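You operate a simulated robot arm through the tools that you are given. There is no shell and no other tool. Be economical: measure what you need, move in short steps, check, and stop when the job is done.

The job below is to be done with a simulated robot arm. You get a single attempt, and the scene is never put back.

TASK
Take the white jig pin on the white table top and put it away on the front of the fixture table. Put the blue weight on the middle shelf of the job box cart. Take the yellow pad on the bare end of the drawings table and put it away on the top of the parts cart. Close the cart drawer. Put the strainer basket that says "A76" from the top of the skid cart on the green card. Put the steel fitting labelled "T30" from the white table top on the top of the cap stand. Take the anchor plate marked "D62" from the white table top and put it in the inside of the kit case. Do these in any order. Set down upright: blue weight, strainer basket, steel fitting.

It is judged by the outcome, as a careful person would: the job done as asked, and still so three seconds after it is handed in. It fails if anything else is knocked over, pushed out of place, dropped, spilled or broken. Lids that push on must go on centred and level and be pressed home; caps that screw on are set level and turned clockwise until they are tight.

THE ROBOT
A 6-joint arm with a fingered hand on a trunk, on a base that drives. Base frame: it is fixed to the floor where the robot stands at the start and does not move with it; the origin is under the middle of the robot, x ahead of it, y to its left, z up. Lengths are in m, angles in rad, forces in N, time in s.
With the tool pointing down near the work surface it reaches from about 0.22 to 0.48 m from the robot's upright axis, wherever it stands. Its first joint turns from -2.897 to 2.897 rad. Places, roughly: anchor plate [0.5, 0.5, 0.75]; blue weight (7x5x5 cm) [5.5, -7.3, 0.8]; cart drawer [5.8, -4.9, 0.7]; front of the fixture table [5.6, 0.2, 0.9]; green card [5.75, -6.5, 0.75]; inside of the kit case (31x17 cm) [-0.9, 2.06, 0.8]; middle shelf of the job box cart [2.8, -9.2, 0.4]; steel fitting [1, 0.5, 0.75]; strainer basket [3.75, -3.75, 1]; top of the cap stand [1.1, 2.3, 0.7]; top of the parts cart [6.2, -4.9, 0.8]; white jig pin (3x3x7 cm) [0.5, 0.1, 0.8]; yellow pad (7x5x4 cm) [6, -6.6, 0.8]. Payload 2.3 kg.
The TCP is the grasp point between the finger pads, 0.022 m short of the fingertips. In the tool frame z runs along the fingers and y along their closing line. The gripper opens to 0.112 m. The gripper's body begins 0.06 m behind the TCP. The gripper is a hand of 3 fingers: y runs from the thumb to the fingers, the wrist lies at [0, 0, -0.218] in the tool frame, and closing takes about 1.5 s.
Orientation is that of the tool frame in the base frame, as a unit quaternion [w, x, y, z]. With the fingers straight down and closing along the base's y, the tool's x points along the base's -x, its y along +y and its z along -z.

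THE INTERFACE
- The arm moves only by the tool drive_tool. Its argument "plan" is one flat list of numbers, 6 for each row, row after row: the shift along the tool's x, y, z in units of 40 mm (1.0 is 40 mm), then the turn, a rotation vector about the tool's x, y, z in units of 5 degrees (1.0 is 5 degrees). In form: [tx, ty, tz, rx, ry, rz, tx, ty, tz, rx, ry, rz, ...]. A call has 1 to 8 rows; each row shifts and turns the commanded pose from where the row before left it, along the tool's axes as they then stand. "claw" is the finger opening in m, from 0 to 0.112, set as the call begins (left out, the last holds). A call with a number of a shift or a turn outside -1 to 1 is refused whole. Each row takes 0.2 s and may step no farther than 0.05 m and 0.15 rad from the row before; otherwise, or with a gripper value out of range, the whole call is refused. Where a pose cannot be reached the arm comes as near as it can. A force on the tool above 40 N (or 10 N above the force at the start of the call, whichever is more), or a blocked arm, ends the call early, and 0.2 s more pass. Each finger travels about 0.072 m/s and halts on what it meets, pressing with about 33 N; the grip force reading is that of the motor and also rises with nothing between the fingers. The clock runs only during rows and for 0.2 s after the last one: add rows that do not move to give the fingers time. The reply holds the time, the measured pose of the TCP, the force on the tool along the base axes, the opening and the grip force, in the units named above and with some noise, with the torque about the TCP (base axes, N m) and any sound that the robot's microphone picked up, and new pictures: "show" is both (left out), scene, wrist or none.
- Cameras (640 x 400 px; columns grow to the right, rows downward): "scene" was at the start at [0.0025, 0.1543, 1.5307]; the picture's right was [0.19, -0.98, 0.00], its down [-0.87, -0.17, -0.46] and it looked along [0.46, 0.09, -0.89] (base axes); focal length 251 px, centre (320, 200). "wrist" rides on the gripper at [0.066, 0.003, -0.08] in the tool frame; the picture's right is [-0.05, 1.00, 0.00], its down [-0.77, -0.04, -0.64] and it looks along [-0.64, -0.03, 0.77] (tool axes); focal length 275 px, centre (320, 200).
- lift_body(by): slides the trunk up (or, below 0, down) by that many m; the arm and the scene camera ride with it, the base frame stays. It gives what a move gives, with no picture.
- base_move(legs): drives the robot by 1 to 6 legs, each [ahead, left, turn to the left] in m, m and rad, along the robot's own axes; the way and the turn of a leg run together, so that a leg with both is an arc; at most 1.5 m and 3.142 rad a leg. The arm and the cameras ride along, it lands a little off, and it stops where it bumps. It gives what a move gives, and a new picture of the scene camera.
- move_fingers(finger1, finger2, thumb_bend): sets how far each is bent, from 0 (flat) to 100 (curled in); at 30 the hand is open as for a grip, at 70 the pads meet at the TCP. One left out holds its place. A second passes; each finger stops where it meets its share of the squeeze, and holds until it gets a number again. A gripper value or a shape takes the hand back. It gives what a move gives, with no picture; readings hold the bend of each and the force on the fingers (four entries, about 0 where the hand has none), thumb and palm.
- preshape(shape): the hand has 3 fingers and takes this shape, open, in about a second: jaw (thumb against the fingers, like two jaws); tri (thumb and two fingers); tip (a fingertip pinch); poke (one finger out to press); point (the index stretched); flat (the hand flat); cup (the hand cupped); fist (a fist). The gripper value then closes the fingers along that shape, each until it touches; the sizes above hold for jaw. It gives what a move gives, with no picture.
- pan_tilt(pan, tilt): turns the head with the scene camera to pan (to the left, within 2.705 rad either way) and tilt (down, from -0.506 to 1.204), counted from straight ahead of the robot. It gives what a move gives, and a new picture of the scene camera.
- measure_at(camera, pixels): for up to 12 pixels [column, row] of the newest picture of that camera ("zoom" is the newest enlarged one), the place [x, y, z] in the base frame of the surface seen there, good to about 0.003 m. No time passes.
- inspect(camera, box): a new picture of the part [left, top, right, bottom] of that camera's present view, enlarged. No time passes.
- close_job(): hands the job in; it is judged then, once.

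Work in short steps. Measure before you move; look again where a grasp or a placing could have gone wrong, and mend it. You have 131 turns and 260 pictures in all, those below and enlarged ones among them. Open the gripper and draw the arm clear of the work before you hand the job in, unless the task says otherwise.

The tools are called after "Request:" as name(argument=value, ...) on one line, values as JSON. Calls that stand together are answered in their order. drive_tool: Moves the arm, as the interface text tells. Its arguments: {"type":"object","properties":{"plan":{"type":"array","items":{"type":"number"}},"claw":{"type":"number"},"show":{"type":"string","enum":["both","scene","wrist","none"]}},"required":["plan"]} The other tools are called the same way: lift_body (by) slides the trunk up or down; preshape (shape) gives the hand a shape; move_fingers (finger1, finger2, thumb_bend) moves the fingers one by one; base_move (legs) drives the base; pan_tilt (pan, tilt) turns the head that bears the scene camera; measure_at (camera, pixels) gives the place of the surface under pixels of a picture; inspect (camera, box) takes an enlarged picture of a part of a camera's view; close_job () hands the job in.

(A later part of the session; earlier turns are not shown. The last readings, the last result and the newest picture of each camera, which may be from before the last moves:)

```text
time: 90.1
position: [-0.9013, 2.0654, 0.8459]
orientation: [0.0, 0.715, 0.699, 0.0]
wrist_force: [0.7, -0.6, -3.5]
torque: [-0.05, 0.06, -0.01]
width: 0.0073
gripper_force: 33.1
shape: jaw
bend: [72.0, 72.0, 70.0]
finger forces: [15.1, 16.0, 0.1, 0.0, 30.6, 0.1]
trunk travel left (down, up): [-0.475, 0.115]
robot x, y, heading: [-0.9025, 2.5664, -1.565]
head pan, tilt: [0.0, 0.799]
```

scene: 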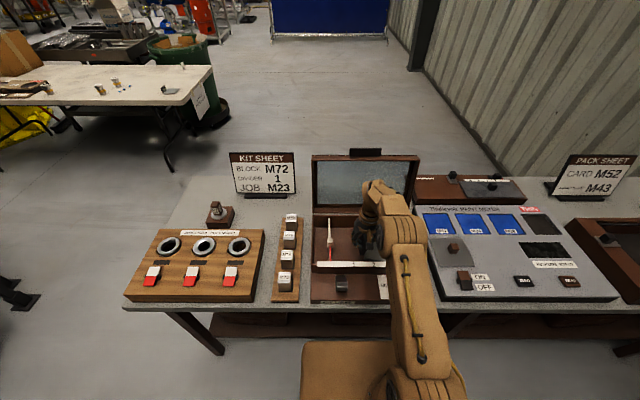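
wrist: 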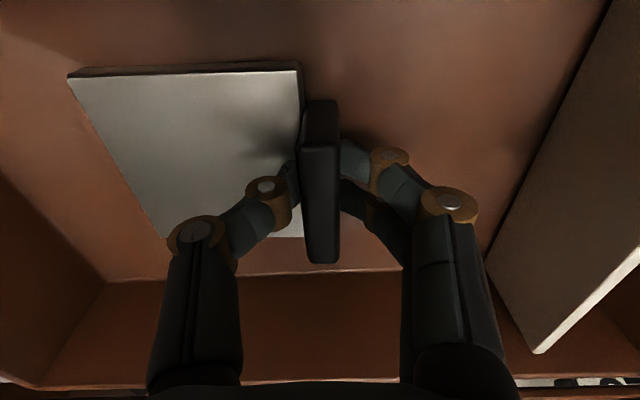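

It lies almost level. I ease 2 mm lower and open to 0.07 m, then rise.

Request:
drive_tool(plan=[0, 0, 0.05, 0, 0, 0, 0, 0, 0, 0, 0, 0], show="none")

Request:
drive_tool(plan=[0, 0, 0, 0, 0, 0, 0, 0, 0, 0, 0, 0, 0, 0, 0, 0, 0, 0, 0, 0, 0, 0, 0, 0, 0, 0, 0, 0, 0, 0], claw=0.07, show="wrist")

Request:
drive_tool(plan=[0, 0, -1, 0, 0, 0, 0, 0, -1, 0, 0, 0, 0, 0, -1, 0, 0, 0, 0.5, 0, -1, 0, 0, 0, 0.5, 0, -1, 0, 0, 0, 0, 0, -1, 0, 0, 0])

```text
time: 90.7
position: [-0.9004, 2.0643, 0.8442]
orientation: [0.0, 0.714, 0.7, 0.0]
wrist_force: [1.7, 0.2, -4.6]
torque: [0.01, 0.04, 0.0]
width: 0.0076
gripper_force: 33.1
shape: jaw
bend: [72.0, 72.0, 70.0]
finger forces: [15.4, 16.1, 0.0, 0.1, 30.6, 0.1]
trunk travel left (down, up): [-0.475, 0.115]
robot x, y, heading: [-0.9008, 2.5671, -1.566]
head pan, tilt: [0.0, 0.799]
```

```text
time: 91.9
position: [-0.9013, 2.0658, 0.8458]
orientation: [0.0, 0.714, 0.7, 0.0]
wrist_force: [-0.5, -0.1, 0.2]
torque: [-0.02, 0.0, -0.02]
width: 0.0699
gripper_force: 0.0
shape: jaw
bend: [71.0, 71.0, 69.0]
finger forces: [0.0, 0.0, 0.0, 0.1, 0.0, 0.0]
trunk travel left (down, up): [-0.475, 0.115]
robot x, y, heading: [-0.9022, 2.5621, -1.566]
head pan, tilt: [0.0, 0.799]
```

wrist: 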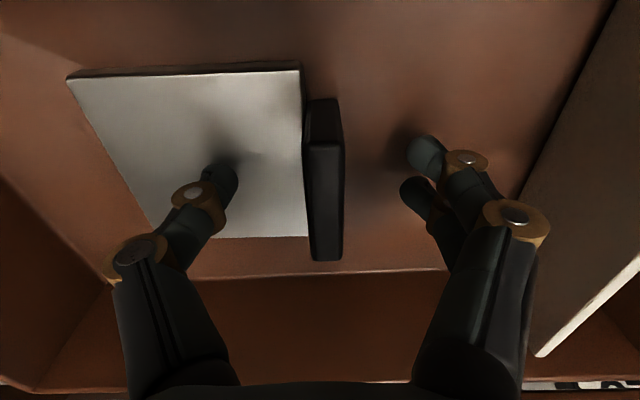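

```text
time: 93.3
position: [-0.8954, 2.1033, 1.0863]
orientation: [0.0, 0.715, 0.7, 0.0]
wrist_force: [0.5, 0.3, 0.2]
torque: [-0.01, 0.04, -0.01]
width: 0.0696
gripper_force: 0.0
shape: jaw
bend: [71.0, 71.0, 69.0]
finger forces: [0.0, 0.0, 0.0, 0.0, 0.1, 0.0]
trunk travel left (down, up): [-0.475, 0.115]
robot x, y, heading: [-0.9049, 2.564, -1.567]
head pan, tilt: [0.0, 0.799]
```

scene: 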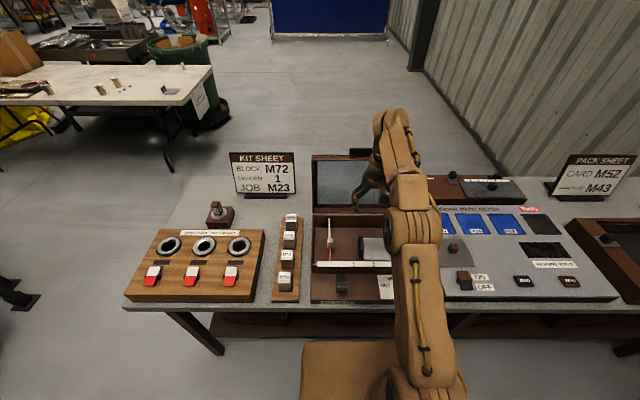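
wrist: 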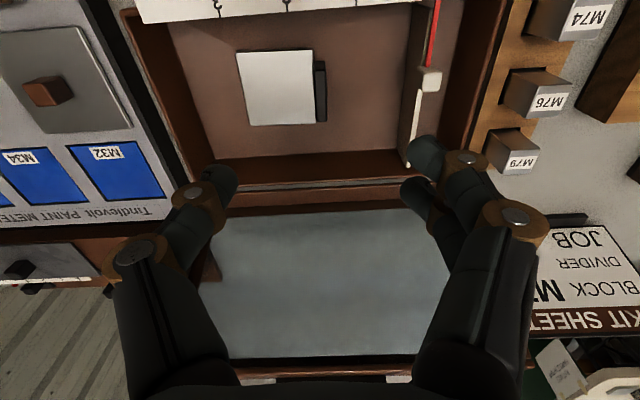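

D62 lies flat inside the case. I drive back round to the white table, in front of fitting T30 at (1.29,0.63).

Request:
base_move(legs=[[-0.45, 0, 0], [0, 1.25, 0], [1.45, 0, 0], [0.4, 0, 0], [0, 0.92, 0]])

Request:
drive_tool(plan=[0, 0, 0, 0, 0, 0], claw=0.112, show="wrist")

```text
time: 115.2
position: [1.3337, 0.7553, 1.0849]
orientation: [-0.001, 0.71, 0.705, -0.001]
wrist_force: [0.2, 0.1, 0.7]
torque: [0.02, -0.03, 0.01]
width: 0.07
gripper_force: 0.1
shape: jaw
bend: [71.0, 71.0, 69.0]
finger forces: [0.1, 0.0, 0.0, 0.1, 0.1, 0.0]
trunk travel left (down, up): [-0.475, 0.115]
robot x, y, heading: [1.3177, 1.2118, -1.548]
head pan, tilt: [0.0, 0.799]
```

scene: 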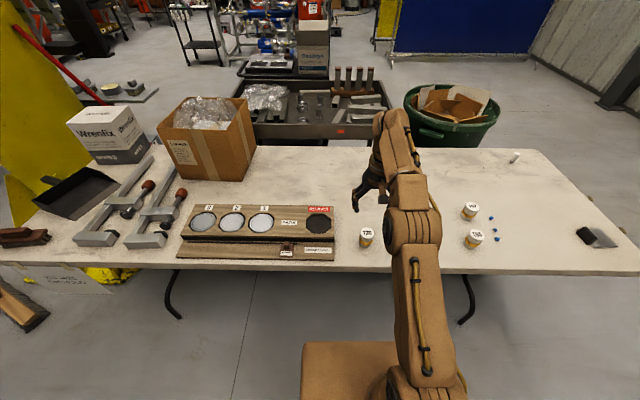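

```text
time: 115.5
position: [1.3327, 0.7554, 1.086]
orientation: [0.0, 0.71, 0.705, 0.0]
wrist_force: [-0.1, 0.4, 0.4]
torque: [-0.03, 0.0, 0.02]
width: 0.1118
gripper_force: 0.1
shape: jaw
bend: [30.0, 30.0, 30.0]
finger forces: [0.1, 0.1, 0.0, 0.0, 0.0, 0.1]
trunk travel left (down, up): [-0.475, 0.115]
robot x, y, heading: [1.3171, 1.2181, -1.555]
head pan, tilt: [0.0, 0.799]
```

wrist: 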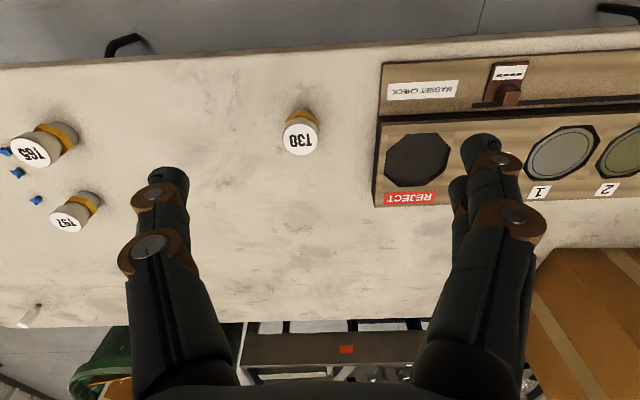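

Request:
measure_at(camera="wrist", pixels=[[300, 138], [285, 138], [315, 138], [300, 125], [300, 153], [302, 112], [380, 190], [380, 120]])

Request:
inspect(camera="wrist", box=[250, 80, 370, 180])

```text
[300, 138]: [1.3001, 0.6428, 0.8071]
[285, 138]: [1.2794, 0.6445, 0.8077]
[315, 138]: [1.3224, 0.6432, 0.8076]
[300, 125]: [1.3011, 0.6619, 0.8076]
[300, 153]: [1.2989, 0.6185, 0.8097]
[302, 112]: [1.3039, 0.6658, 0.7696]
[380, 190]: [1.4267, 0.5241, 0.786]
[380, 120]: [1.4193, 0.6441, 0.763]
```

```text
4.00 times, centred on (310, 130) of wrist
```

zoom: 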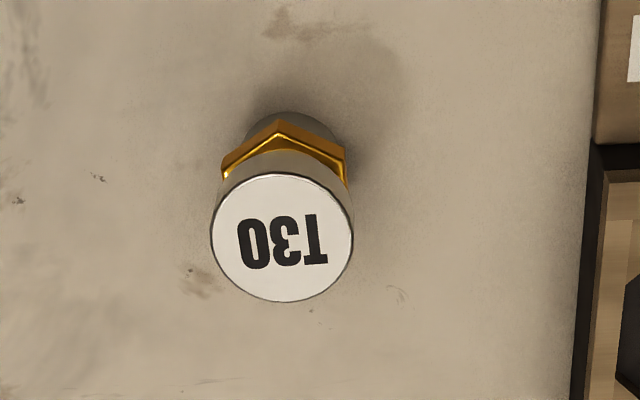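

T30's top is at (1.300,0.641,0.808), about 48 mm across. I drive 0.17 m nearer and look again.

Request:
base_move(legs=[[0.16, 0, -0.016]])

```text
time: 117.0
position: [1.3261, 0.5973, 1.0848]
orientation: [-0.001, 0.716, 0.698, 0.0]
wrist_force: [-0.6, -0.3, -0.2]
torque: [-0.02, 0.02, 0.02]
width: 0.1122
gripper_force: 0.1
shape: jaw
bend: [30.0, 30.0, 30.0]
finger forces: [0.1, 0.1, 0.1, 0.0, 0.0, 0.0]
trunk travel left (down, up): [-0.475, 0.115]
robot x, y, heading: [1.3195, 1.0612, -1.571]
head pan, tilt: [0.0, 0.799]
```

scene: 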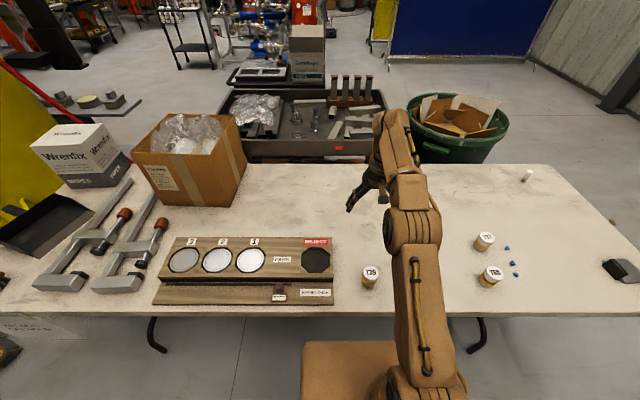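

I shift over T30 and descend to about z 0.85 for a check.

Request:
drive_tool(plan=[0.54, -0.34, 0, 0, 0, 0, 0.54, -0.34, 0, 0, 0, 0, 0, 0, 1, 0, 0, 0, 0, 0, 1, 0, 0, 0, 0, 0, 1, 0, 0, 0, 0, 0, 1, 0, 0, 0, 0, 0, 1, 0, 0, 0, 0, 0, 0.9, 0, 0, 0], show="wrist")

```text
time: 118.8
position: [1.3005, 0.6418, 0.8482]
orientation: [0.0, 0.716, 0.698, 0.0]
wrist_force: [-0.9, -0.2, 0.0]
torque: [0.01, -0.01, -0.02]
width: 0.1119
gripper_force: 0.1
shape: jaw
bend: [30.0, 30.0, 30.0]
finger forces: [0.0, 0.1, 0.0, 0.1, 0.0, 0.0]
trunk travel left (down, up): [-0.475, 0.115]
robot x, y, heading: [1.3215, 1.0581, -1.575]
head pan, tilt: [0.0, 0.799]
```

wrist: 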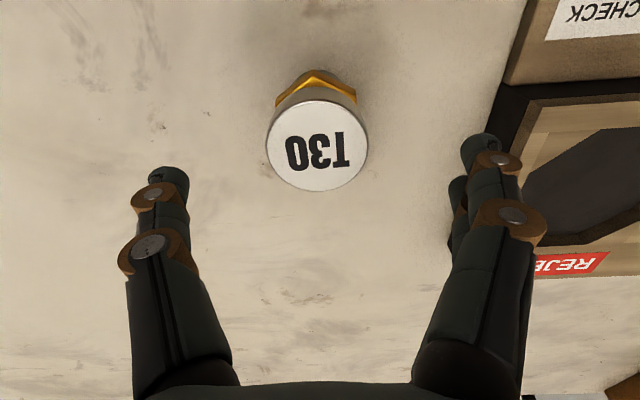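

T30 is centred between fingers. I lower to z≈0.79 and close.

Request:
drive_tool(plan=[0, 0, 0.75, 0, 0, 0, 0, 0, 0.7, 0, 0, 0, 0, 0, 0, 0, 0, 0], show="wrist")

Request:
drive_tool(plan=[0, 0, 0, 0, 0, 0, 0, 0, 0, 0, 0, 0, 0, 0, 0, 0, 0, 0, 0, 0, 0, 0, 0, 0, 0, 0, 0, 0, 0, 0, 0, 0, 0, 0, 0, 0], claw=0, show="wrist")

```text
time: 119.6
position: [1.3004, 0.6425, 0.7899]
orientation: [0.0, 0.716, 0.698, 0.0]
wrist_force: [0.4, 1.1, -0.3]
torque: [0.0, 0.02, 0.03]
width: 0.1118
gripper_force: 0.0
shape: jaw
bend: [30.0, 30.0, 30.0]
finger forces: [0.1, 0.1, 0.0, 0.0, 0.0, 0.0]
trunk travel left (down, up): [-0.475, 0.115]
robot x, y, heading: [1.3254, 1.0545, -1.574]
head pan, tilt: [0.0, 0.799]
```

wrist: 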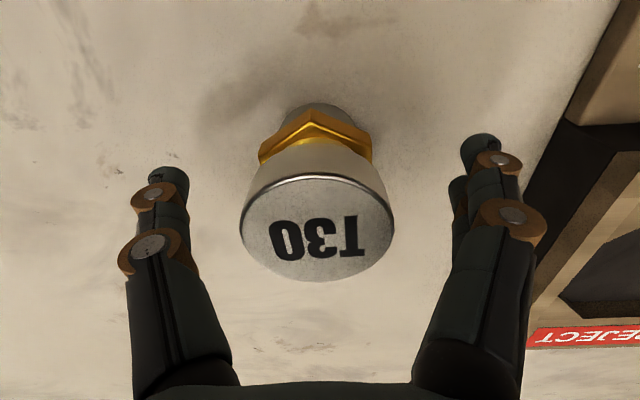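

```text
time: 121.0
position: [1.3011, 0.643, 0.7925]
orientation: [0.002, 0.716, 0.698, -0.003]
wrist_force: [0.9, -5.1, 33.1]
torque: [-0.21, -0.7, -0.07]
width: 0.0389
gripper_force: 33.3
shape: jaw
bend: [74.0, 75.0, 75.0]
finger forces: [18.4, 27.4, 0.0, 0.1, 53.0, 0.0]
trunk travel left (down, up): [-0.475, 0.115]
robot x, y, heading: [1.3197, 1.0624, -1.571]
head pan, tilt: [0.0, 0.799]
```

wrist: 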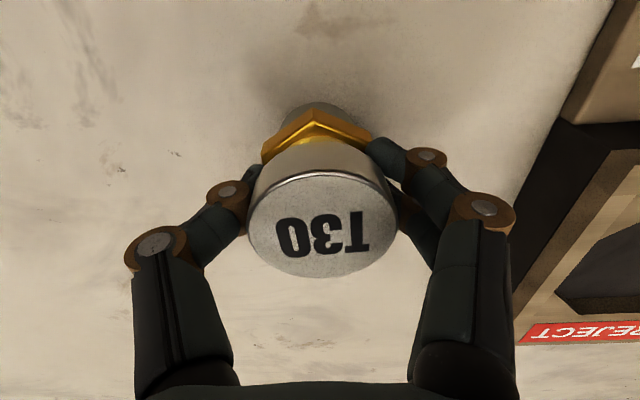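

The wrist force of 33 N shows the fingertips press on the hex collar. I open, rise 11 mm and grip the plain part above the collar.

Request:
drive_tool(plan=[0, 0, 0, 0, 0, 0, 0, 0, 0, 0, 0, 0, 0, 0, 0, 0, 0, 0, 0, 0, 0, 0, 0, 0, 0, 0, -0.3, 0, 0, 0], claw=0.09, show="wrist")

Request:
drive_tool(plan=[0, 0, 0, 0, 0, 0, 0, 0, 0, 0, 0, 0, 0, 0, 0, 0, 0, 0, 0, 0, 0, 0, 0, 0, 0, 0, 0, 0, 0, 0, 0, 0, 0, 0, 0, 0], claw=0, show="wrist")

```text
time: 122.2
position: [1.3002, 0.6422, 0.8033]
orientation: [0.0, 0.716, 0.698, 0.0]
wrist_force: [1.2, 0.1, 0.6]
torque: [0.0, 0.01, -0.02]
width: 0.0897
gripper_force: 0.1
shape: jaw
bend: [59.0, 59.0, 55.0]
finger forces: [0.0, 0.1, 0.1, 0.0, 0.0, 0.0]
trunk travel left (down, up): [-0.475, 0.115]
robot x, y, heading: [1.3187, 1.0601, -1.569]
head pan, tilt: [0.0, 0.799]
```

wrist: 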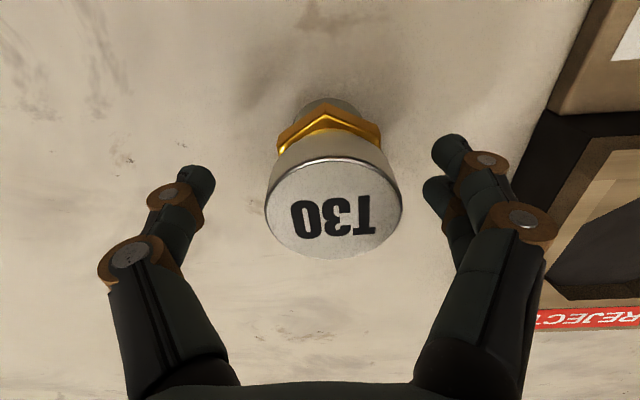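

```text
time: 123.6
position: [1.3007, 0.6402, 0.8024]
orientation: [0.0, 0.716, 0.698, 0.0]
wrist_force: [0.8, -0.2, -2.1]
torque: [0.01, -0.01, -0.02]
width: 0.0369
gripper_force: 33.3
shape: jaw
bend: [74.0, 74.0, 71.0]
finger forces: [15.0, 15.7, 0.0, 0.0, 28.9, 0.1]
trunk travel left (down, up): [-0.475, 0.115]
robot x, y, heading: [1.3214, 1.0615, -1.57]
head pan, tilt: [0.0, 0.799]
```

wrist: 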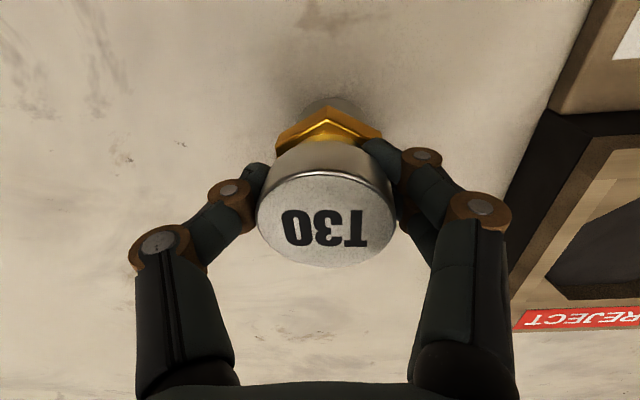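

Clean grip now (forces balanced). I lift.

Request:
drive_tool(plan=[0, 0, -0.5, 0, 0, 0, 0, 0, -1, 0, 0, 0, 0, 0, -1, 0, 0, 0, 0, 0, -1, 0, 0, 0, 0, 0, -1, 0, 0, 0, 0, 0, -1, 0, 0, 0, 0, 0, -1, 0, 0, 0])

```text
time: 125.2
position: [1.2997, 0.6421, 1.0653]
orientation: [0.0, 0.716, 0.699, 0.0]
wrist_force: [0.5, -0.2, -1.4]
torque: [-0.01, 0.04, 0.02]
width: 0.0368
gripper_force: 32.4
shape: jaw
bend: [74.0, 74.0, 72.0]
finger forces: [16.2, 17.1, 0.1, 0.0, 28.6, 0.0]
trunk travel left (down, up): [-0.475, 0.115]
robot x, y, heading: [1.3162, 1.0588, -1.572]
head pan, tilt: [0.0, 0.799]
```

scene: 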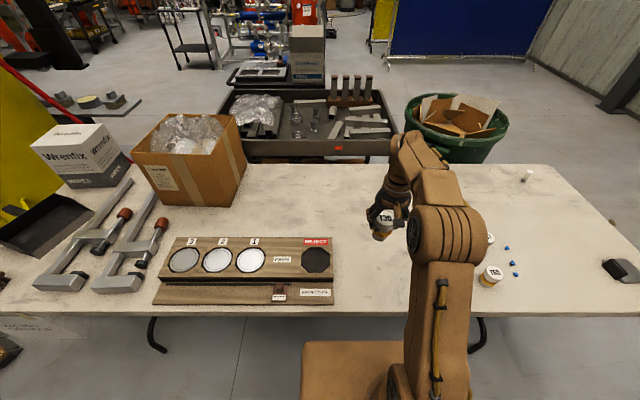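
wrist: 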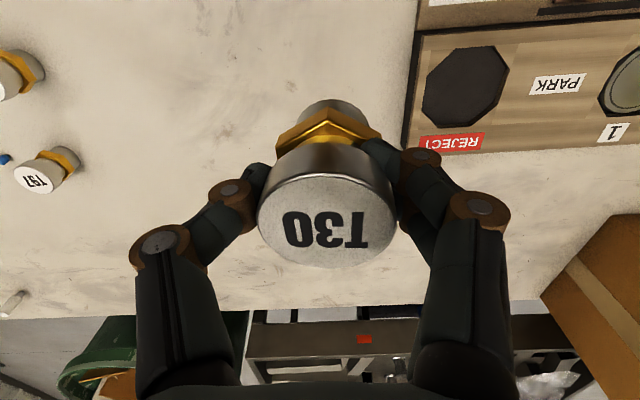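

T30 is held upright. I drive to the cap stand, approaching it from its −x side, keeping well clear of the rack post at (1.0,1.9).

Request:
base_move(legs=[[0, -1.05, 0], [0, 0, 1.57], [0, 1.22, 0]])

Request:
pan_tilt(pan=0, tilt=0.7)

```text
time: 140.2
position: [0.6446, 2.2683, 1.0636]
orientation: [0.0, -0.005, 1.0, 0.0]
wrist_force: [-0.1, -0.6, -1.6]
torque: [-0.02, 0.03, -0.03]
width: 0.0364
gripper_force: 32.7
shape: jaw
bend: [74.0, 74.0, 73.0]
finger forces: [16.1, 17.8, 0.0, 0.1, 28.5, 0.1]
trunk travel left (down, up): [-0.475, 0.115]
robot x, y, heading: [0.2276, 2.2774, 0.034]
head pan, tilt: [0.0, 0.799]
```

scene: 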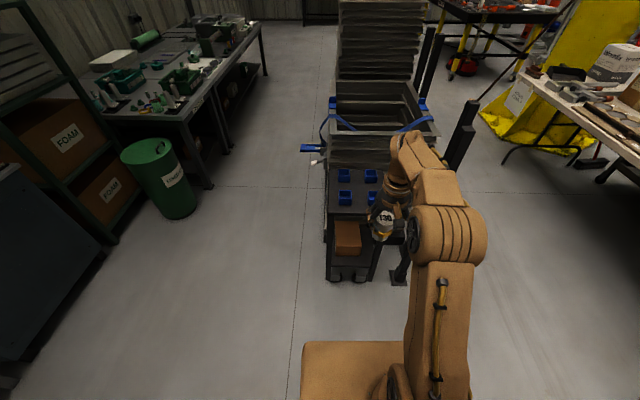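

```text
time: 140.9
position: [0.6455, 2.2675, 1.0646]
orientation: [0.0, -0.004, 1.0, 0.001]
wrist_force: [-0.3, -0.7, -2.2]
torque: [-0.02, -0.01, 0.0]
width: 0.0358
gripper_force: 32.7
shape: jaw
bend: [74.0, 74.0, 73.0]
finger forces: [16.1, 17.7, 0.0, 0.0, 28.4, 0.1]
trunk travel left (down, up): [-0.475, 0.115]
robot x, y, heading: [0.2277, 2.2756, 0.036]
head pan, tilt: [0.0, 0.7]
```

scene: 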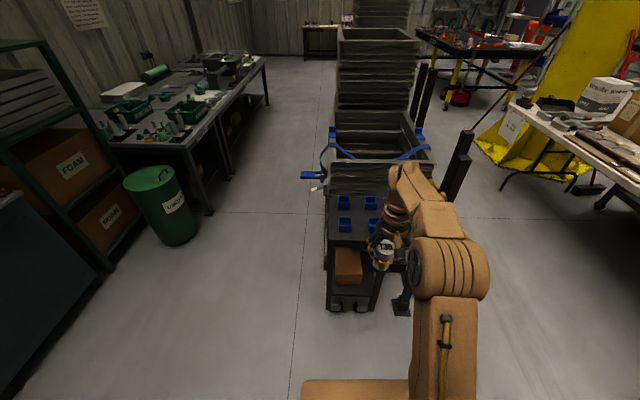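

Request:
inspect(camera="scene", box=[290, 150, 430, 250])

Request:
measure_at(camera="scene", pixels=[[327, 225], [327, 200], [357, 225], [357, 210], [344, 218], [344, 204], [371, 203], [333, 238], [360, 243], [345, 228], [312, 175], [455, 165]])

```text
4.00 times, centred on (360, 200) of scene
```

zoom: 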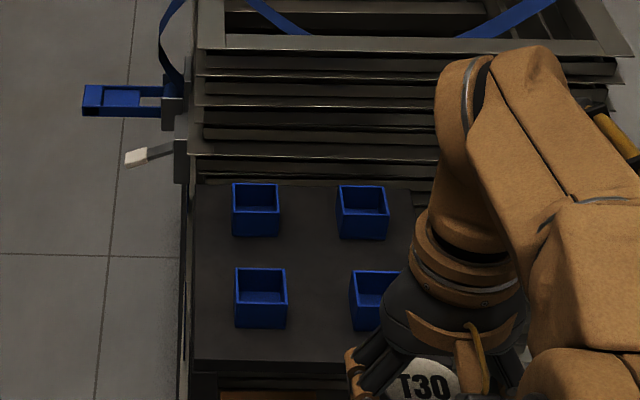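

```text
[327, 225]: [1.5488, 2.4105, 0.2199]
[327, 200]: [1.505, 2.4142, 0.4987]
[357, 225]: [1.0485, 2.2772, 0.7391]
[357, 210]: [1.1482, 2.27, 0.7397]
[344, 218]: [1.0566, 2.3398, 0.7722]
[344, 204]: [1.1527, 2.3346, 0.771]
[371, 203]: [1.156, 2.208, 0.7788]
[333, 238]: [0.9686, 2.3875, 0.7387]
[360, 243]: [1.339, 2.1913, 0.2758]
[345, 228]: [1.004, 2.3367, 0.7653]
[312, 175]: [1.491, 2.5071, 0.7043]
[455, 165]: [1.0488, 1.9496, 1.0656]
```

The stand top is z 0.739 with four blue cups around the centre (1.093,2.272); T30 goes in the free middle. I drive nearer.

Request:
base_move(legs=[[0, 0, -0.035], [0.42, 0, 0]])

Request:
drive_tool(plan=[0, 0, 0, 0, 0, 0], show="wrist")

```text
time: 143.9
position: [1.0664, 2.2533, 1.0638]
orientation: [0.001, 0.012, 1.0, 0.0]
wrist_force: [0.1, 0.6, -2.5]
torque: [-0.01, -0.01, -0.02]
width: 0.0362
gripper_force: 33.0
shape: jaw
bend: [74.0, 74.0, 73.0]
finger forces: [16.1, 17.8, 0.0, 0.0, 28.4, 0.0]
trunk travel left (down, up): [-0.475, 0.115]
robot x, y, heading: [0.65, 2.2767, 0.0]
head pan, tilt: [0.0, 0.7]
```

scene: 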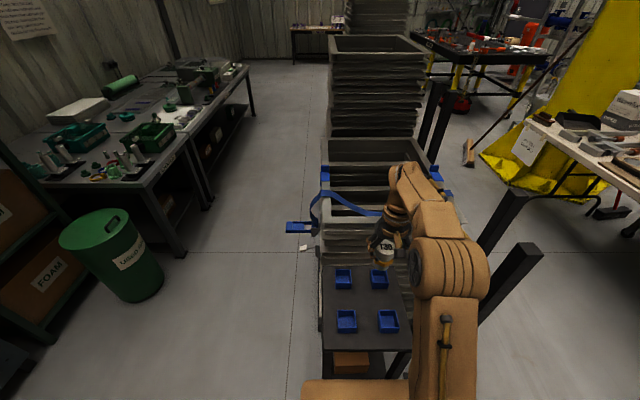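

```text
time: 144.3
position: [1.0656, 2.2537, 1.0645]
orientation: [0.0, 0.013, 1.0, 0.0]
wrist_force: [-0.5, -0.4, -1.9]
torque: [-0.02, 0.03, 0.0]
width: 0.0359
gripper_force: 33.3
shape: jaw
bend: [74.0, 74.0, 73.0]
finger forces: [16.2, 17.8, 0.1, 0.0, 28.5, 0.0]
trunk travel left (down, up): [-0.475, 0.115]
robot x, y, heading: [0.6455, 2.2786, 0.003]
head pan, tilt: [0.0, 0.7]
```

wrist: 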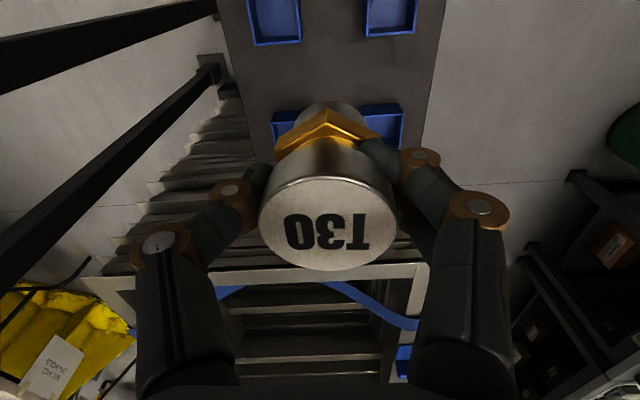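

I measure cups and top edges again from this closer view.

Request:
measure_at(camera="scene", pixels=[[337, 267], [352, 288], [336, 310], [357, 333], [371, 270], [388, 288], [377, 310], [398, 333], [360, 300], [325, 345], [405, 345], [395, 262]])

Request:
inspect(camera="scene", box=[300, 230, 440, 370])

```text
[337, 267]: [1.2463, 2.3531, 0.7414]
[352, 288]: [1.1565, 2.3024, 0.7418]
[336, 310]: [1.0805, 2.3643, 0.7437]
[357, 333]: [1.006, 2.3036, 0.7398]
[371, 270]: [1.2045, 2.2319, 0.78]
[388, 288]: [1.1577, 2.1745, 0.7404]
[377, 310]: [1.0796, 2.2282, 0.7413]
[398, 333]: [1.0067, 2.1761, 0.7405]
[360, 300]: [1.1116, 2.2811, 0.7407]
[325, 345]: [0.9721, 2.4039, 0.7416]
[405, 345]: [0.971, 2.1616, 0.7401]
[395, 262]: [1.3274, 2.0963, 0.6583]
```

```text
2.86 times, centred on (370, 300) of scene
```

zoom: 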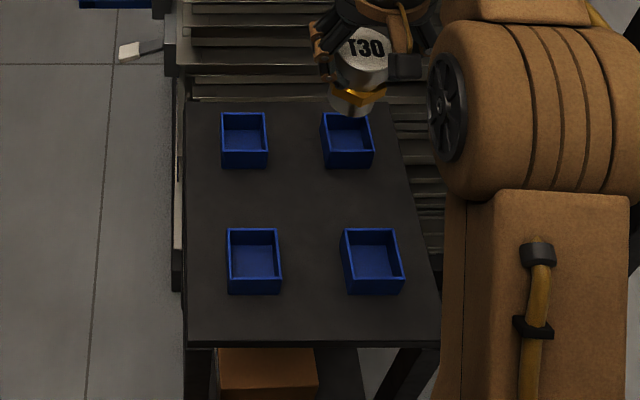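

Free middle is (1.115,2.268). I move over it and descend to ~2 cm above the surface.

Request:
drive_tool(plan=[-0.62, 0.2, 0, 0, 0, 0, -0.62, 0.2, 0, 0, 0, 0, 0, 0, 1, 0, 0, 0, 0, 0, 1, 0, 0, 0, 0, 0, 1, 0, 0, 0, 0, 0, 1, 0, 0, 0, 0, 0, 1, 0, 0, 0, 0, 0, 0.95, 0, 0, 0])

```text
time: 146.1
position: [1.116, 2.2677, 0.8258]
orientation: [0.001, 0.014, 1.0, 0.0]
wrist_force: [0.6, 0.0, -1.7]
torque: [-0.01, 0.03, 0.01]
width: 0.0356
gripper_force: 33.5
shape: jaw
bend: [74.0, 74.0, 74.0]
finger forces: [16.2, 18.7, 0.1, 0.0, 27.9, 0.0]
trunk travel left (down, up): [-0.475, 0.115]
robot x, y, heading: [0.649, 2.276, -0.003]
head pan, tilt: [0.0, 0.7]
```

scene: 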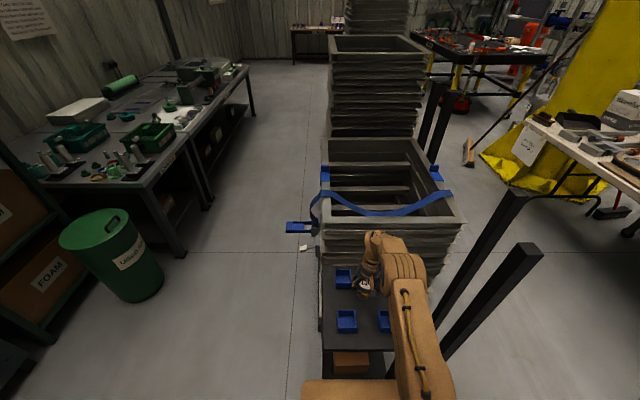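
wrist: 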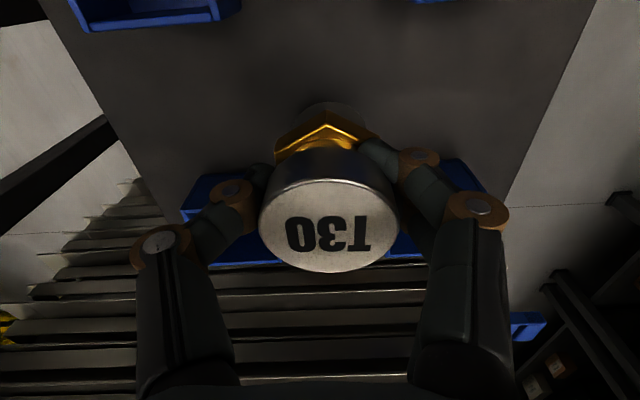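

Positioned between the cups. I lower in small steps to contact.

Request:
drive_tool(plan=[0, 0, 0.25, 0, 0, 0, 0, 0, 0.15, 0, 0, 0, 0, 0, 0.1, 0, 0, 0, 0, 0, 0.06, 0, 0, 0], show="wrist")

```text
time: 147.1
position: [1.1164, 2.2691, 0.8035]
orientation: [0.001, 0.012, 1.0, 0.0]
wrist_force: [0.0, 0.7, -2.3]
torque: [0.0, 0.02, 0.0]
width: 0.0356
gripper_force: 32.9
shape: jaw
bend: [74.0, 74.0, 74.0]
finger forces: [16.1, 18.7, 0.1, 0.0, 27.9, 0.0]
trunk travel left (down, up): [-0.475, 0.115]
robot x, y, heading: [0.6514, 2.2752, -0.002]
head pan, tilt: [0.0, 0.7]
```

wrist: 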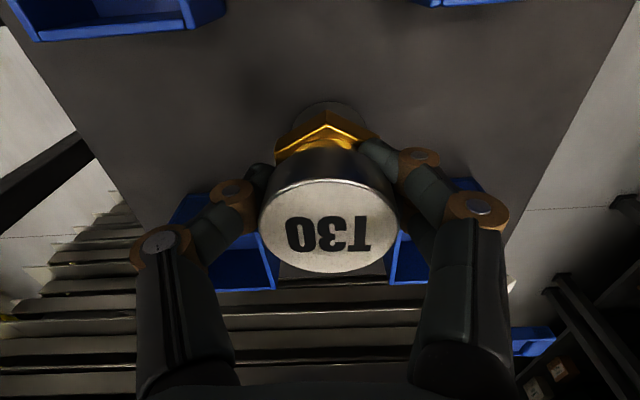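

No contact force yet; I creep down a few more millimetres.

Request:
drive_tool(plan=[0, 0, 0.05, 0, 0, 0, 0, 0, 0.05, 0, 0, 0], show="none")

Request:
drive_tool(plan=[0, 0, 0.05, 0, 0, 0, 0, 0, 0.03, 0, 0, 0], show="none")

```text
time: 147.7
position: [1.1174, 2.2683, 0.7984]
orientation: [0.0, 0.012, 1.0, 0.0]
wrist_force: [-0.4, -0.3, -2.1]
torque: [-0.03, 0.02, 0.0]
width: 0.0357
gripper_force: 33.6
shape: jaw
bend: [74.0, 74.0, 74.0]
finger forces: [16.1, 18.7, 0.0, 0.0, 27.9, 0.0]
trunk travel left (down, up): [-0.475, 0.115]
robot x, y, heading: [0.6486, 2.2772, -0.001]
head pan, tilt: [0.0, 0.7]
```

```text
time: 148.3
position: [1.1153, 2.2682, 0.7973]
orientation: [0.001, 0.013, 1.0, 0.0]
wrist_force: [-1.7, 1.8, 4.6]
torque: [0.05, -0.08, 0.0]
width: 0.0359
gripper_force: 33.4
shape: jaw
bend: [74.0, 74.0, 75.0]
finger forces: [18.8, 22.4, 0.0, 0.0, 27.1, 0.0]
trunk travel left (down, up): [-0.475, 0.115]
robot x, y, heading: [0.6498, 2.2743, 0.004]
head pan, tilt: [0.0, 0.7]
```

Contact felt. I open modestly so the fingers stay off the cups, and look.

Request:
drive_tool(plan=[0, 0, 0, 0, 0, 0, 0, 0, 0, 0, 0, 0, 0, 0, 0, 0, 0, 0, 0, 0, 0, 0, 0, 0], claw=0.065, show="wrist")

Request:
drive_tool(plan=[0, 0, -0.5, 0, 0, 0, 0, 0, -1, 0, 0, 0, 0, 0, -1, 0, 0, 0, 0, 0, -1, 0, 0, 0, 0, 0, -1, 0, 0, 0, 0, 0, -1, 0, 0, 0, 0, 0, -1, 0, 0, 0], show="wrist")

```text
time: 149.3
position: [1.1157, 2.269, 0.7959]
orientation: [0.0, 0.013, 1.0, 0.0]
wrist_force: [-0.1, 0.6, 0.2]
torque: [-0.01, 0.02, -0.01]
width: 0.0647
gripper_force: 0.1
shape: jaw
bend: [72.0, 72.0, 70.0]
finger forces: [0.0, 0.0, 0.1, 0.0, 0.0, 0.1]
trunk travel left (down, up): [-0.475, 0.115]
robot x, y, heading: [0.6467, 2.2762, -0.002]
head pan, tilt: [0.0, 0.7]
```

wrist: 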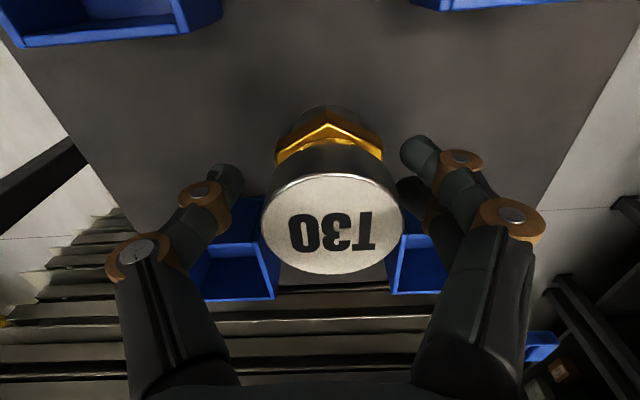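

```text
time: 150.9
position: [1.1171, 2.268, 1.0554]
orientation: [0.0, 0.013, 1.0, -0.001]
wrist_force: [-0.3, 0.8, 1.1]
torque: [0.03, -0.03, 0.03]
width: 0.0643
gripper_force: 0.1
shape: jaw
bend: [72.0, 72.0, 70.0]
finger forces: [0.0, 0.1, 0.0, 0.0, 0.0, 0.0]
trunk travel left (down, up): [-0.475, 0.115]
robot x, y, heading: [0.6487, 2.2733, -0.002]
head pan, tilt: [0.0, 0.7]
```

wrist: 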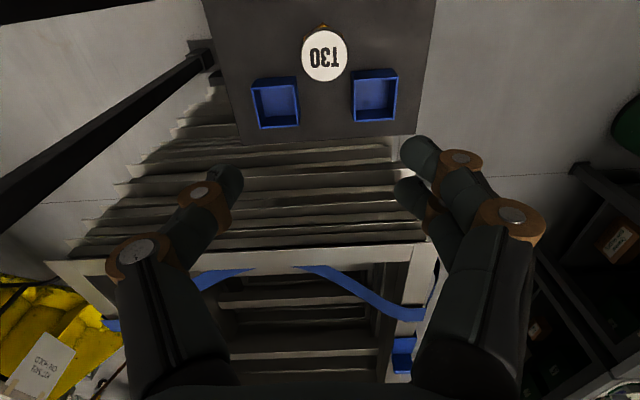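

T30 stands upright on the stand. Next the white pin: I drive to the white table's near end, at y≈0.13.

Request:
base_move(legs=[[-0.3, 0, 0], [0, -1.1, 0], [-0.5, 0, 0], [0, -1.04, 0], [0.15, 0, 0]])

Request:
drive_tool(plan=[0, 0, 0, 0, 0, 0], claw=0.08, show="wrist")

```text
time: 166.7
position: [0.5022, 0.1111, 1.055]
orientation: [-0.001, 0.002, 1.0, -0.001]
wrist_force: [-0.1, 0.1, 0.9]
torque: [-0.02, 0.03, -0.02]
width: 0.0644
gripper_force: 0.0
shape: jaw
bend: [72.0, 72.0, 70.0]
finger forces: [0.1, 0.0, 0.1, 0.0, 0.0, 0.0]
trunk travel left (down, up): [-0.475, 0.115]
robot x, y, heading: [0.0361, 0.1099, 0.026]
head pan, tilt: [0.0, 0.7]
```

scene: 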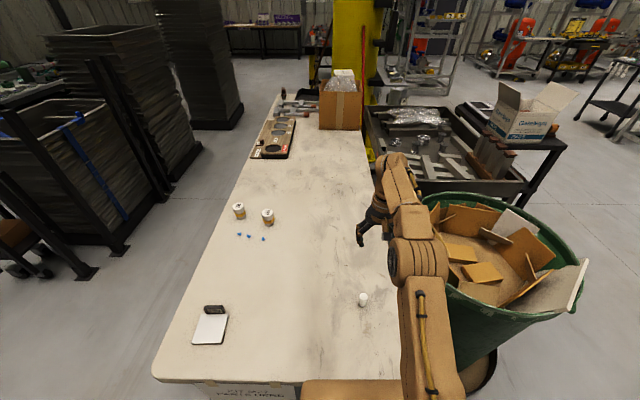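

```text
time: 167.1
position: [0.503, 0.1097, 1.0565]
orientation: [0.0, 0.003, 1.0, 0.0]
wrist_force: [0.1, 0.0, -0.2]
torque: [0.03, 0.01, 0.01]
width: 0.0796
gripper_force: 0.1
shape: jaw
bend: [66.0, 66.0, 63.0]
finger forces: [0.0, 0.0, 0.1, 0.1, 0.0, 0.0]
trunk travel left (down, up): [-0.475, 0.115]
robot x, y, heading: [0.0351, 0.1111, 0.025]
head pan, tilt: [0.0, 0.7]
```

wrist: 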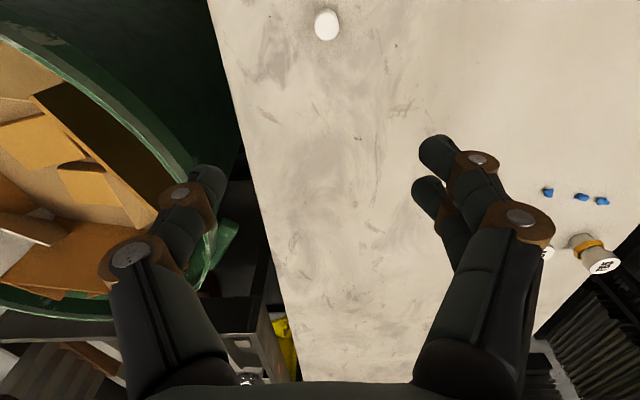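

Request:
measure_at(camera="wrist", pixels=[[327, 25], [320, 25], [334, 25], [327, 15], [327, 35], [300, 60]])

Request:
inspect(camera="scene", box=[330, 270, 400, 330])

Request:
measure_at(camera="scene", pixels=[[363, 297], [362, 304], [420, 200]])

```text
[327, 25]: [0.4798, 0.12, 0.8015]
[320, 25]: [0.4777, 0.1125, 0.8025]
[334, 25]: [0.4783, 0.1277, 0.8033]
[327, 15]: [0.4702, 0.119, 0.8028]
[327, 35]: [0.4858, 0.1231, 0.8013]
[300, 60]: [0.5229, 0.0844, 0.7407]
```

```text
6.67 times, centred on (365, 300) of scene
```

zoom: 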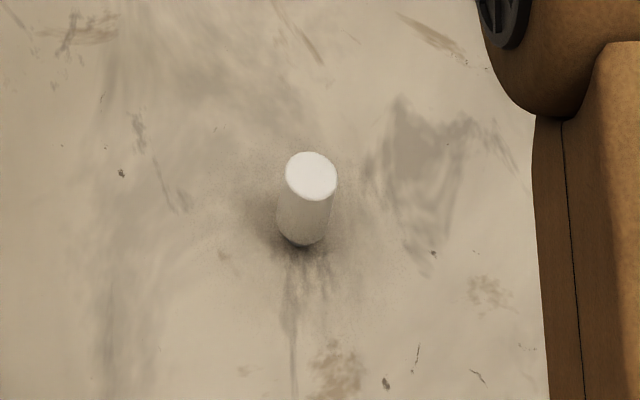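

```text
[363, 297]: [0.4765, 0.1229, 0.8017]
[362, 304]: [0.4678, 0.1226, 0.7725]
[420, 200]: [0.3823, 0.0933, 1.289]
```

Pin centre is (0.479,0.121), top z 0.803. I go over it and down to z≈0.78, then close.

Request:
drive_tool(plan=[0.6, 0.275, 0, 0, 0, 0, 0, 0, 1, 0, 0, 0, 0, 0, 1, 0, 0, 0, 0, 0, 1, 0, 0, 0, 0, 0, 1, 0, 0, 0, 0, 0, 1, 0, 0, 0, 0, 0, 1, 0, 0, 0, 0, 0, 0.9, 0, 0, 0], show="wrist")

Request:
drive_tool(plan=[0, 0, 0, 0, 0, 0, 0, 0, 0, 0, 0, 0, 0, 0, 0, 0, 0, 0, 0, 0, 0, 0, 0, 0, 0, 0, 0, 0, 0, 0, 0, 0, 0, 0, 0, 0, 0, 0, 0, 0, 0, 0], claw=0, show="wrist")

```text
time: 168.9
position: [0.4795, 0.122, 0.7782]
orientation: [0.0, 0.002, 1.0, 0.0]
wrist_force: [0.6, 0.3, 0.4]
torque: [0.01, 0.0, -0.01]
width: 0.0795
gripper_force: 0.1
shape: jaw
bend: [66.0, 66.0, 63.0]
finger forces: [0.1, 0.0, 0.1, 0.0, 0.0, 0.0]
trunk travel left (down, up): [-0.475, 0.115]
robot x, y, heading: [0.0335, 0.109, 0.026]
head pan, tilt: [0.0, 0.7]
```

wrist: 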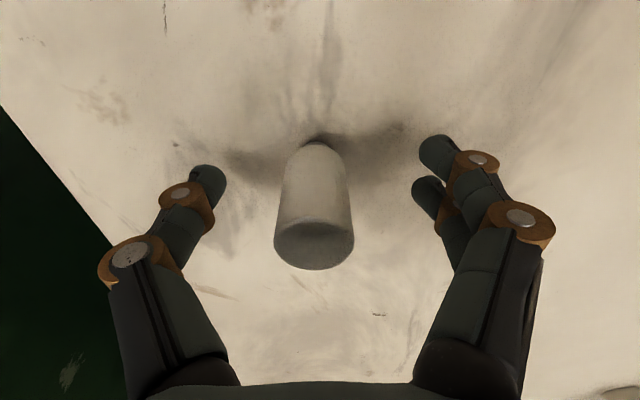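

```text
time: 170.5
position: [0.4787, 0.1212, 0.779]
orientation: [-0.001, 0.002, 1.0, 0.001]
wrist_force: [0.1, 0.0, -0.9]
torque: [-0.01, -0.03, 0.01]
width: 0.0167
gripper_force: 32.9
shape: jaw
bend: [73.0, 73.0, 70.0]
finger forces: [16.2, 15.5, 0.0, 0.0, 29.6, 0.0]
trunk travel left (down, up): [-0.475, 0.115]
robot x, y, heading: [0.0335, 0.11, 0.021]
head pan, tilt: [0.0, 0.7]
```

wrist: 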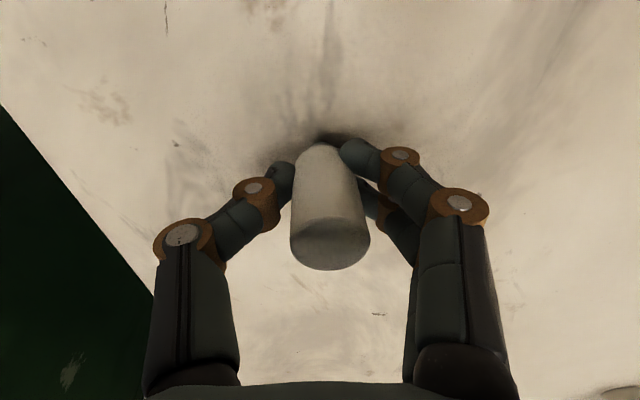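

Pin gripped. I lift it, then go back, left and along the corridor beside the white table.

Request:
drive_tool(plan=[0, 0, -0.5, 0, 0, 0, 0, 0, -1, 0, 0, 0, 0, 0, -1, 0, 0, 0, 0, 0, -1, 0, 0, 0, 0, 0, -1, 0, 0, 0, 0, 0, -1, 0, 0, 0, 0, 0, -1, 0, 0, 0], show="wrist")

Request:
base_move(legs=[[-0.2, 0, -0.023], [0, 1.07, 0], [1.5, 0, 0], [1.3, 0, 0]])

Request:
pan_tilt(pan=-0.2, tilt=0.4)

```text
time: 172.1
position: [0.478, 0.1217, 1.0384]
orientation: [0.0, 0.002, 1.0, 0.0]
wrist_force: [-0.6, 0.1, -1.1]
torque: [-0.03, 0.0, 0.0]
width: 0.0168
gripper_force: 33.4
shape: jaw
bend: [73.0, 73.0, 70.0]
finger forces: [17.8, 17.3, 0.0, 0.0, 29.6, 0.0]
trunk travel left (down, up): [-0.475, 0.115]
robot x, y, heading: [0.0357, 0.1093, 0.026]
head pan, tilt: [0.0, 0.7]
```

wrist: 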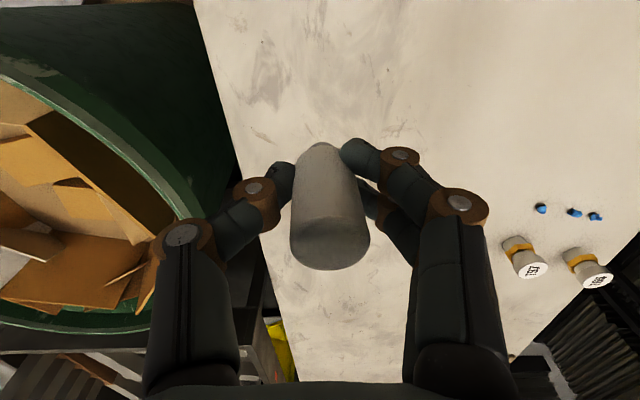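

```text
time: 191.8
position: [3.0616, 1.1925, 1.0382]
orientation: [0.0, 0.012, 1.0, 0.001]
wrist_force: [-0.3, -0.2, -0.8]
torque: [0.0, -0.03, -0.01]
width: 0.0167
gripper_force: 33.0
shape: jaw
bend: [73.0, 73.0, 70.0]
finger forces: [17.9, 17.4, 0.1, 0.0, 29.6, 0.0]
trunk travel left (down, up): [-0.475, 0.115]
robot x, y, heading: [2.6171, 1.1892, 0.003]
head pan, tilt: [0.0, 0.7]
```

scene: 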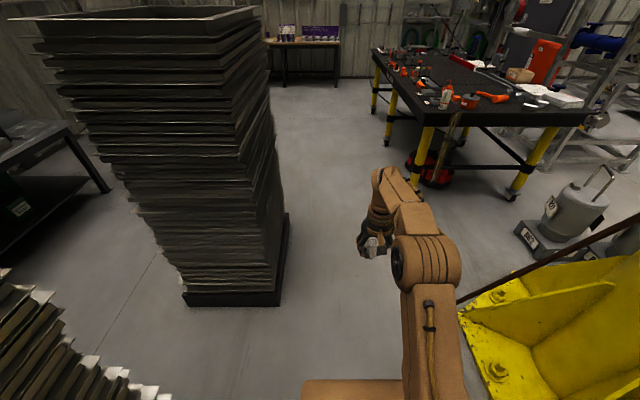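

```text
time: 192.6
position: [3.061, 1.1926, 1.0383]
orientation: [0.0, 0.012, 1.0, 0.0]
wrist_force: [0.3, -0.4, -1.4]
torque: [-0.02, 0.01, 0.0]
width: 0.0169
gripper_force: 32.8
shape: jaw
bend: [73.0, 73.0, 70.0]
finger forces: [17.9, 17.5, 0.0, 0.1, 29.5, 0.0]
trunk travel left (down, up): [-0.475, 0.115]
robot x, y, heading: [2.6161, 1.1954, 0.001]
head pan, tilt: [-0.201, 0.4]
```

scene: 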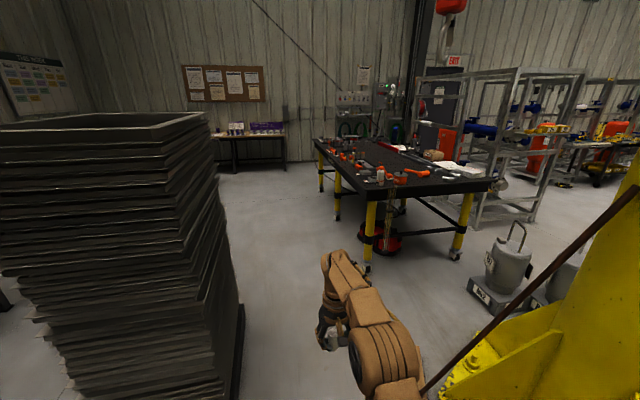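

The fixture table (black top, yellow legs) shows; I measure its corners and nearby obstacles and enlarge.

Request:
measure_at(camera="scene", pixels=[[316, 140], [362, 192], [490, 182], [425, 185], [430, 168], [440, 180], [368, 262], [456, 255], [475, 300], [420, 160], [395, 148]])

Request:
inspect(camera="scene", box=[300, 120, 520, 220])

```text
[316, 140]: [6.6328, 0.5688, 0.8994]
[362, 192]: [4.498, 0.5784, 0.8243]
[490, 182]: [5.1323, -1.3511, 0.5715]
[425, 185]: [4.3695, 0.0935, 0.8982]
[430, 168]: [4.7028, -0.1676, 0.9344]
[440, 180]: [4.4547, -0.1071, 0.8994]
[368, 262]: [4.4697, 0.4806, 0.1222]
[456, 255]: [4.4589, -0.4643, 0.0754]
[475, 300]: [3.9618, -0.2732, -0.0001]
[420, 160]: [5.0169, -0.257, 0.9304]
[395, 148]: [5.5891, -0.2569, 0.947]
```

```text
2.91 times, centred on (410, 170) of scene
```

zoom: 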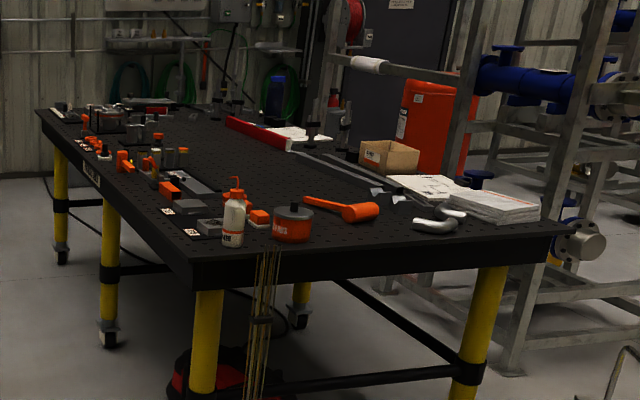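

The table top spans x 4.37–6.63 with its front edge at y≈0.58. I drive along it to x≈5.6 and turn to face it.

Request:
base_move(legs=[[1.5, 0, 0], [1.45, 0, 0], [0, 0, -1.571]])

Request:
pan_tilt(pan=0, tilt=0.8)

```text
time: 210.7
position: [5.5671, 0.74, 1.0389]
orientation: [0.0, 0.72, 0.694, 0.0]
wrist_force: [1.1, -0.6, -0.5]
torque: [-0.02, 0.03, 0.0]
width: 0.0168
gripper_force: 33.0
shape: jaw
bend: [73.0, 73.0, 70.0]
finger forces: [17.7, 17.4, 0.1, 0.1, 29.5, 0.0]
trunk travel left (down, up): [-0.475, 0.115]
robot x, y, heading: [5.5726, 1.1796, -1.581]
head pan, tilt: [-0.201, 0.4]
```

scene: 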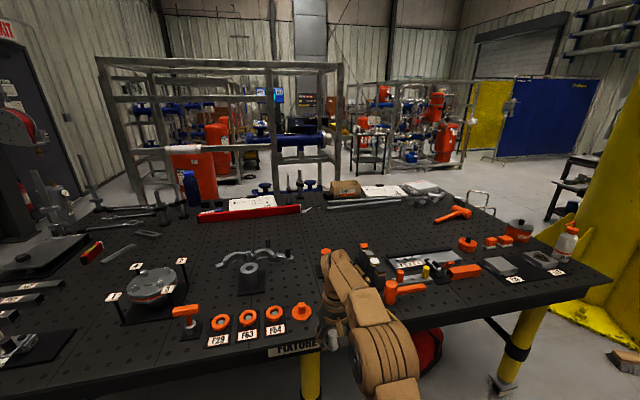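

```text
time: 211.5
position: [5.5688, 0.7389, 1.0382]
orientation: [0.0, 0.72, 0.694, 0.0]
wrist_force: [0.3, -0.5, -1.1]
torque: [0.02, 0.01, -0.02]
width: 0.0169
gripper_force: 33.2
shape: jaw
bend: [73.0, 73.0, 70.0]
finger forces: [17.7, 17.3, 0.0, 0.0, 29.6, 0.0]
trunk travel left (down, up): [-0.475, 0.115]
robot x, y, heading: [5.5703, 1.1813, -1.584]
head pan, tilt: [0.0, 0.799]
```

scene: 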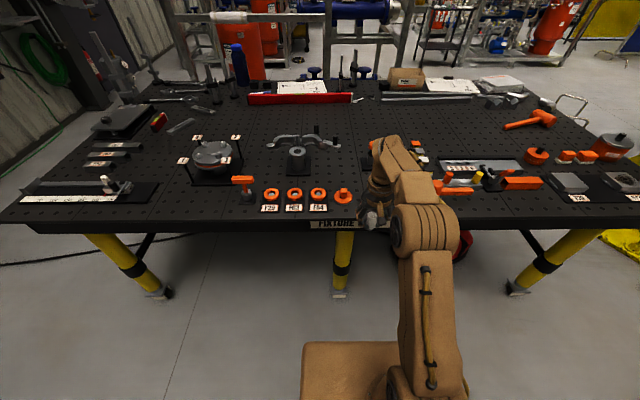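

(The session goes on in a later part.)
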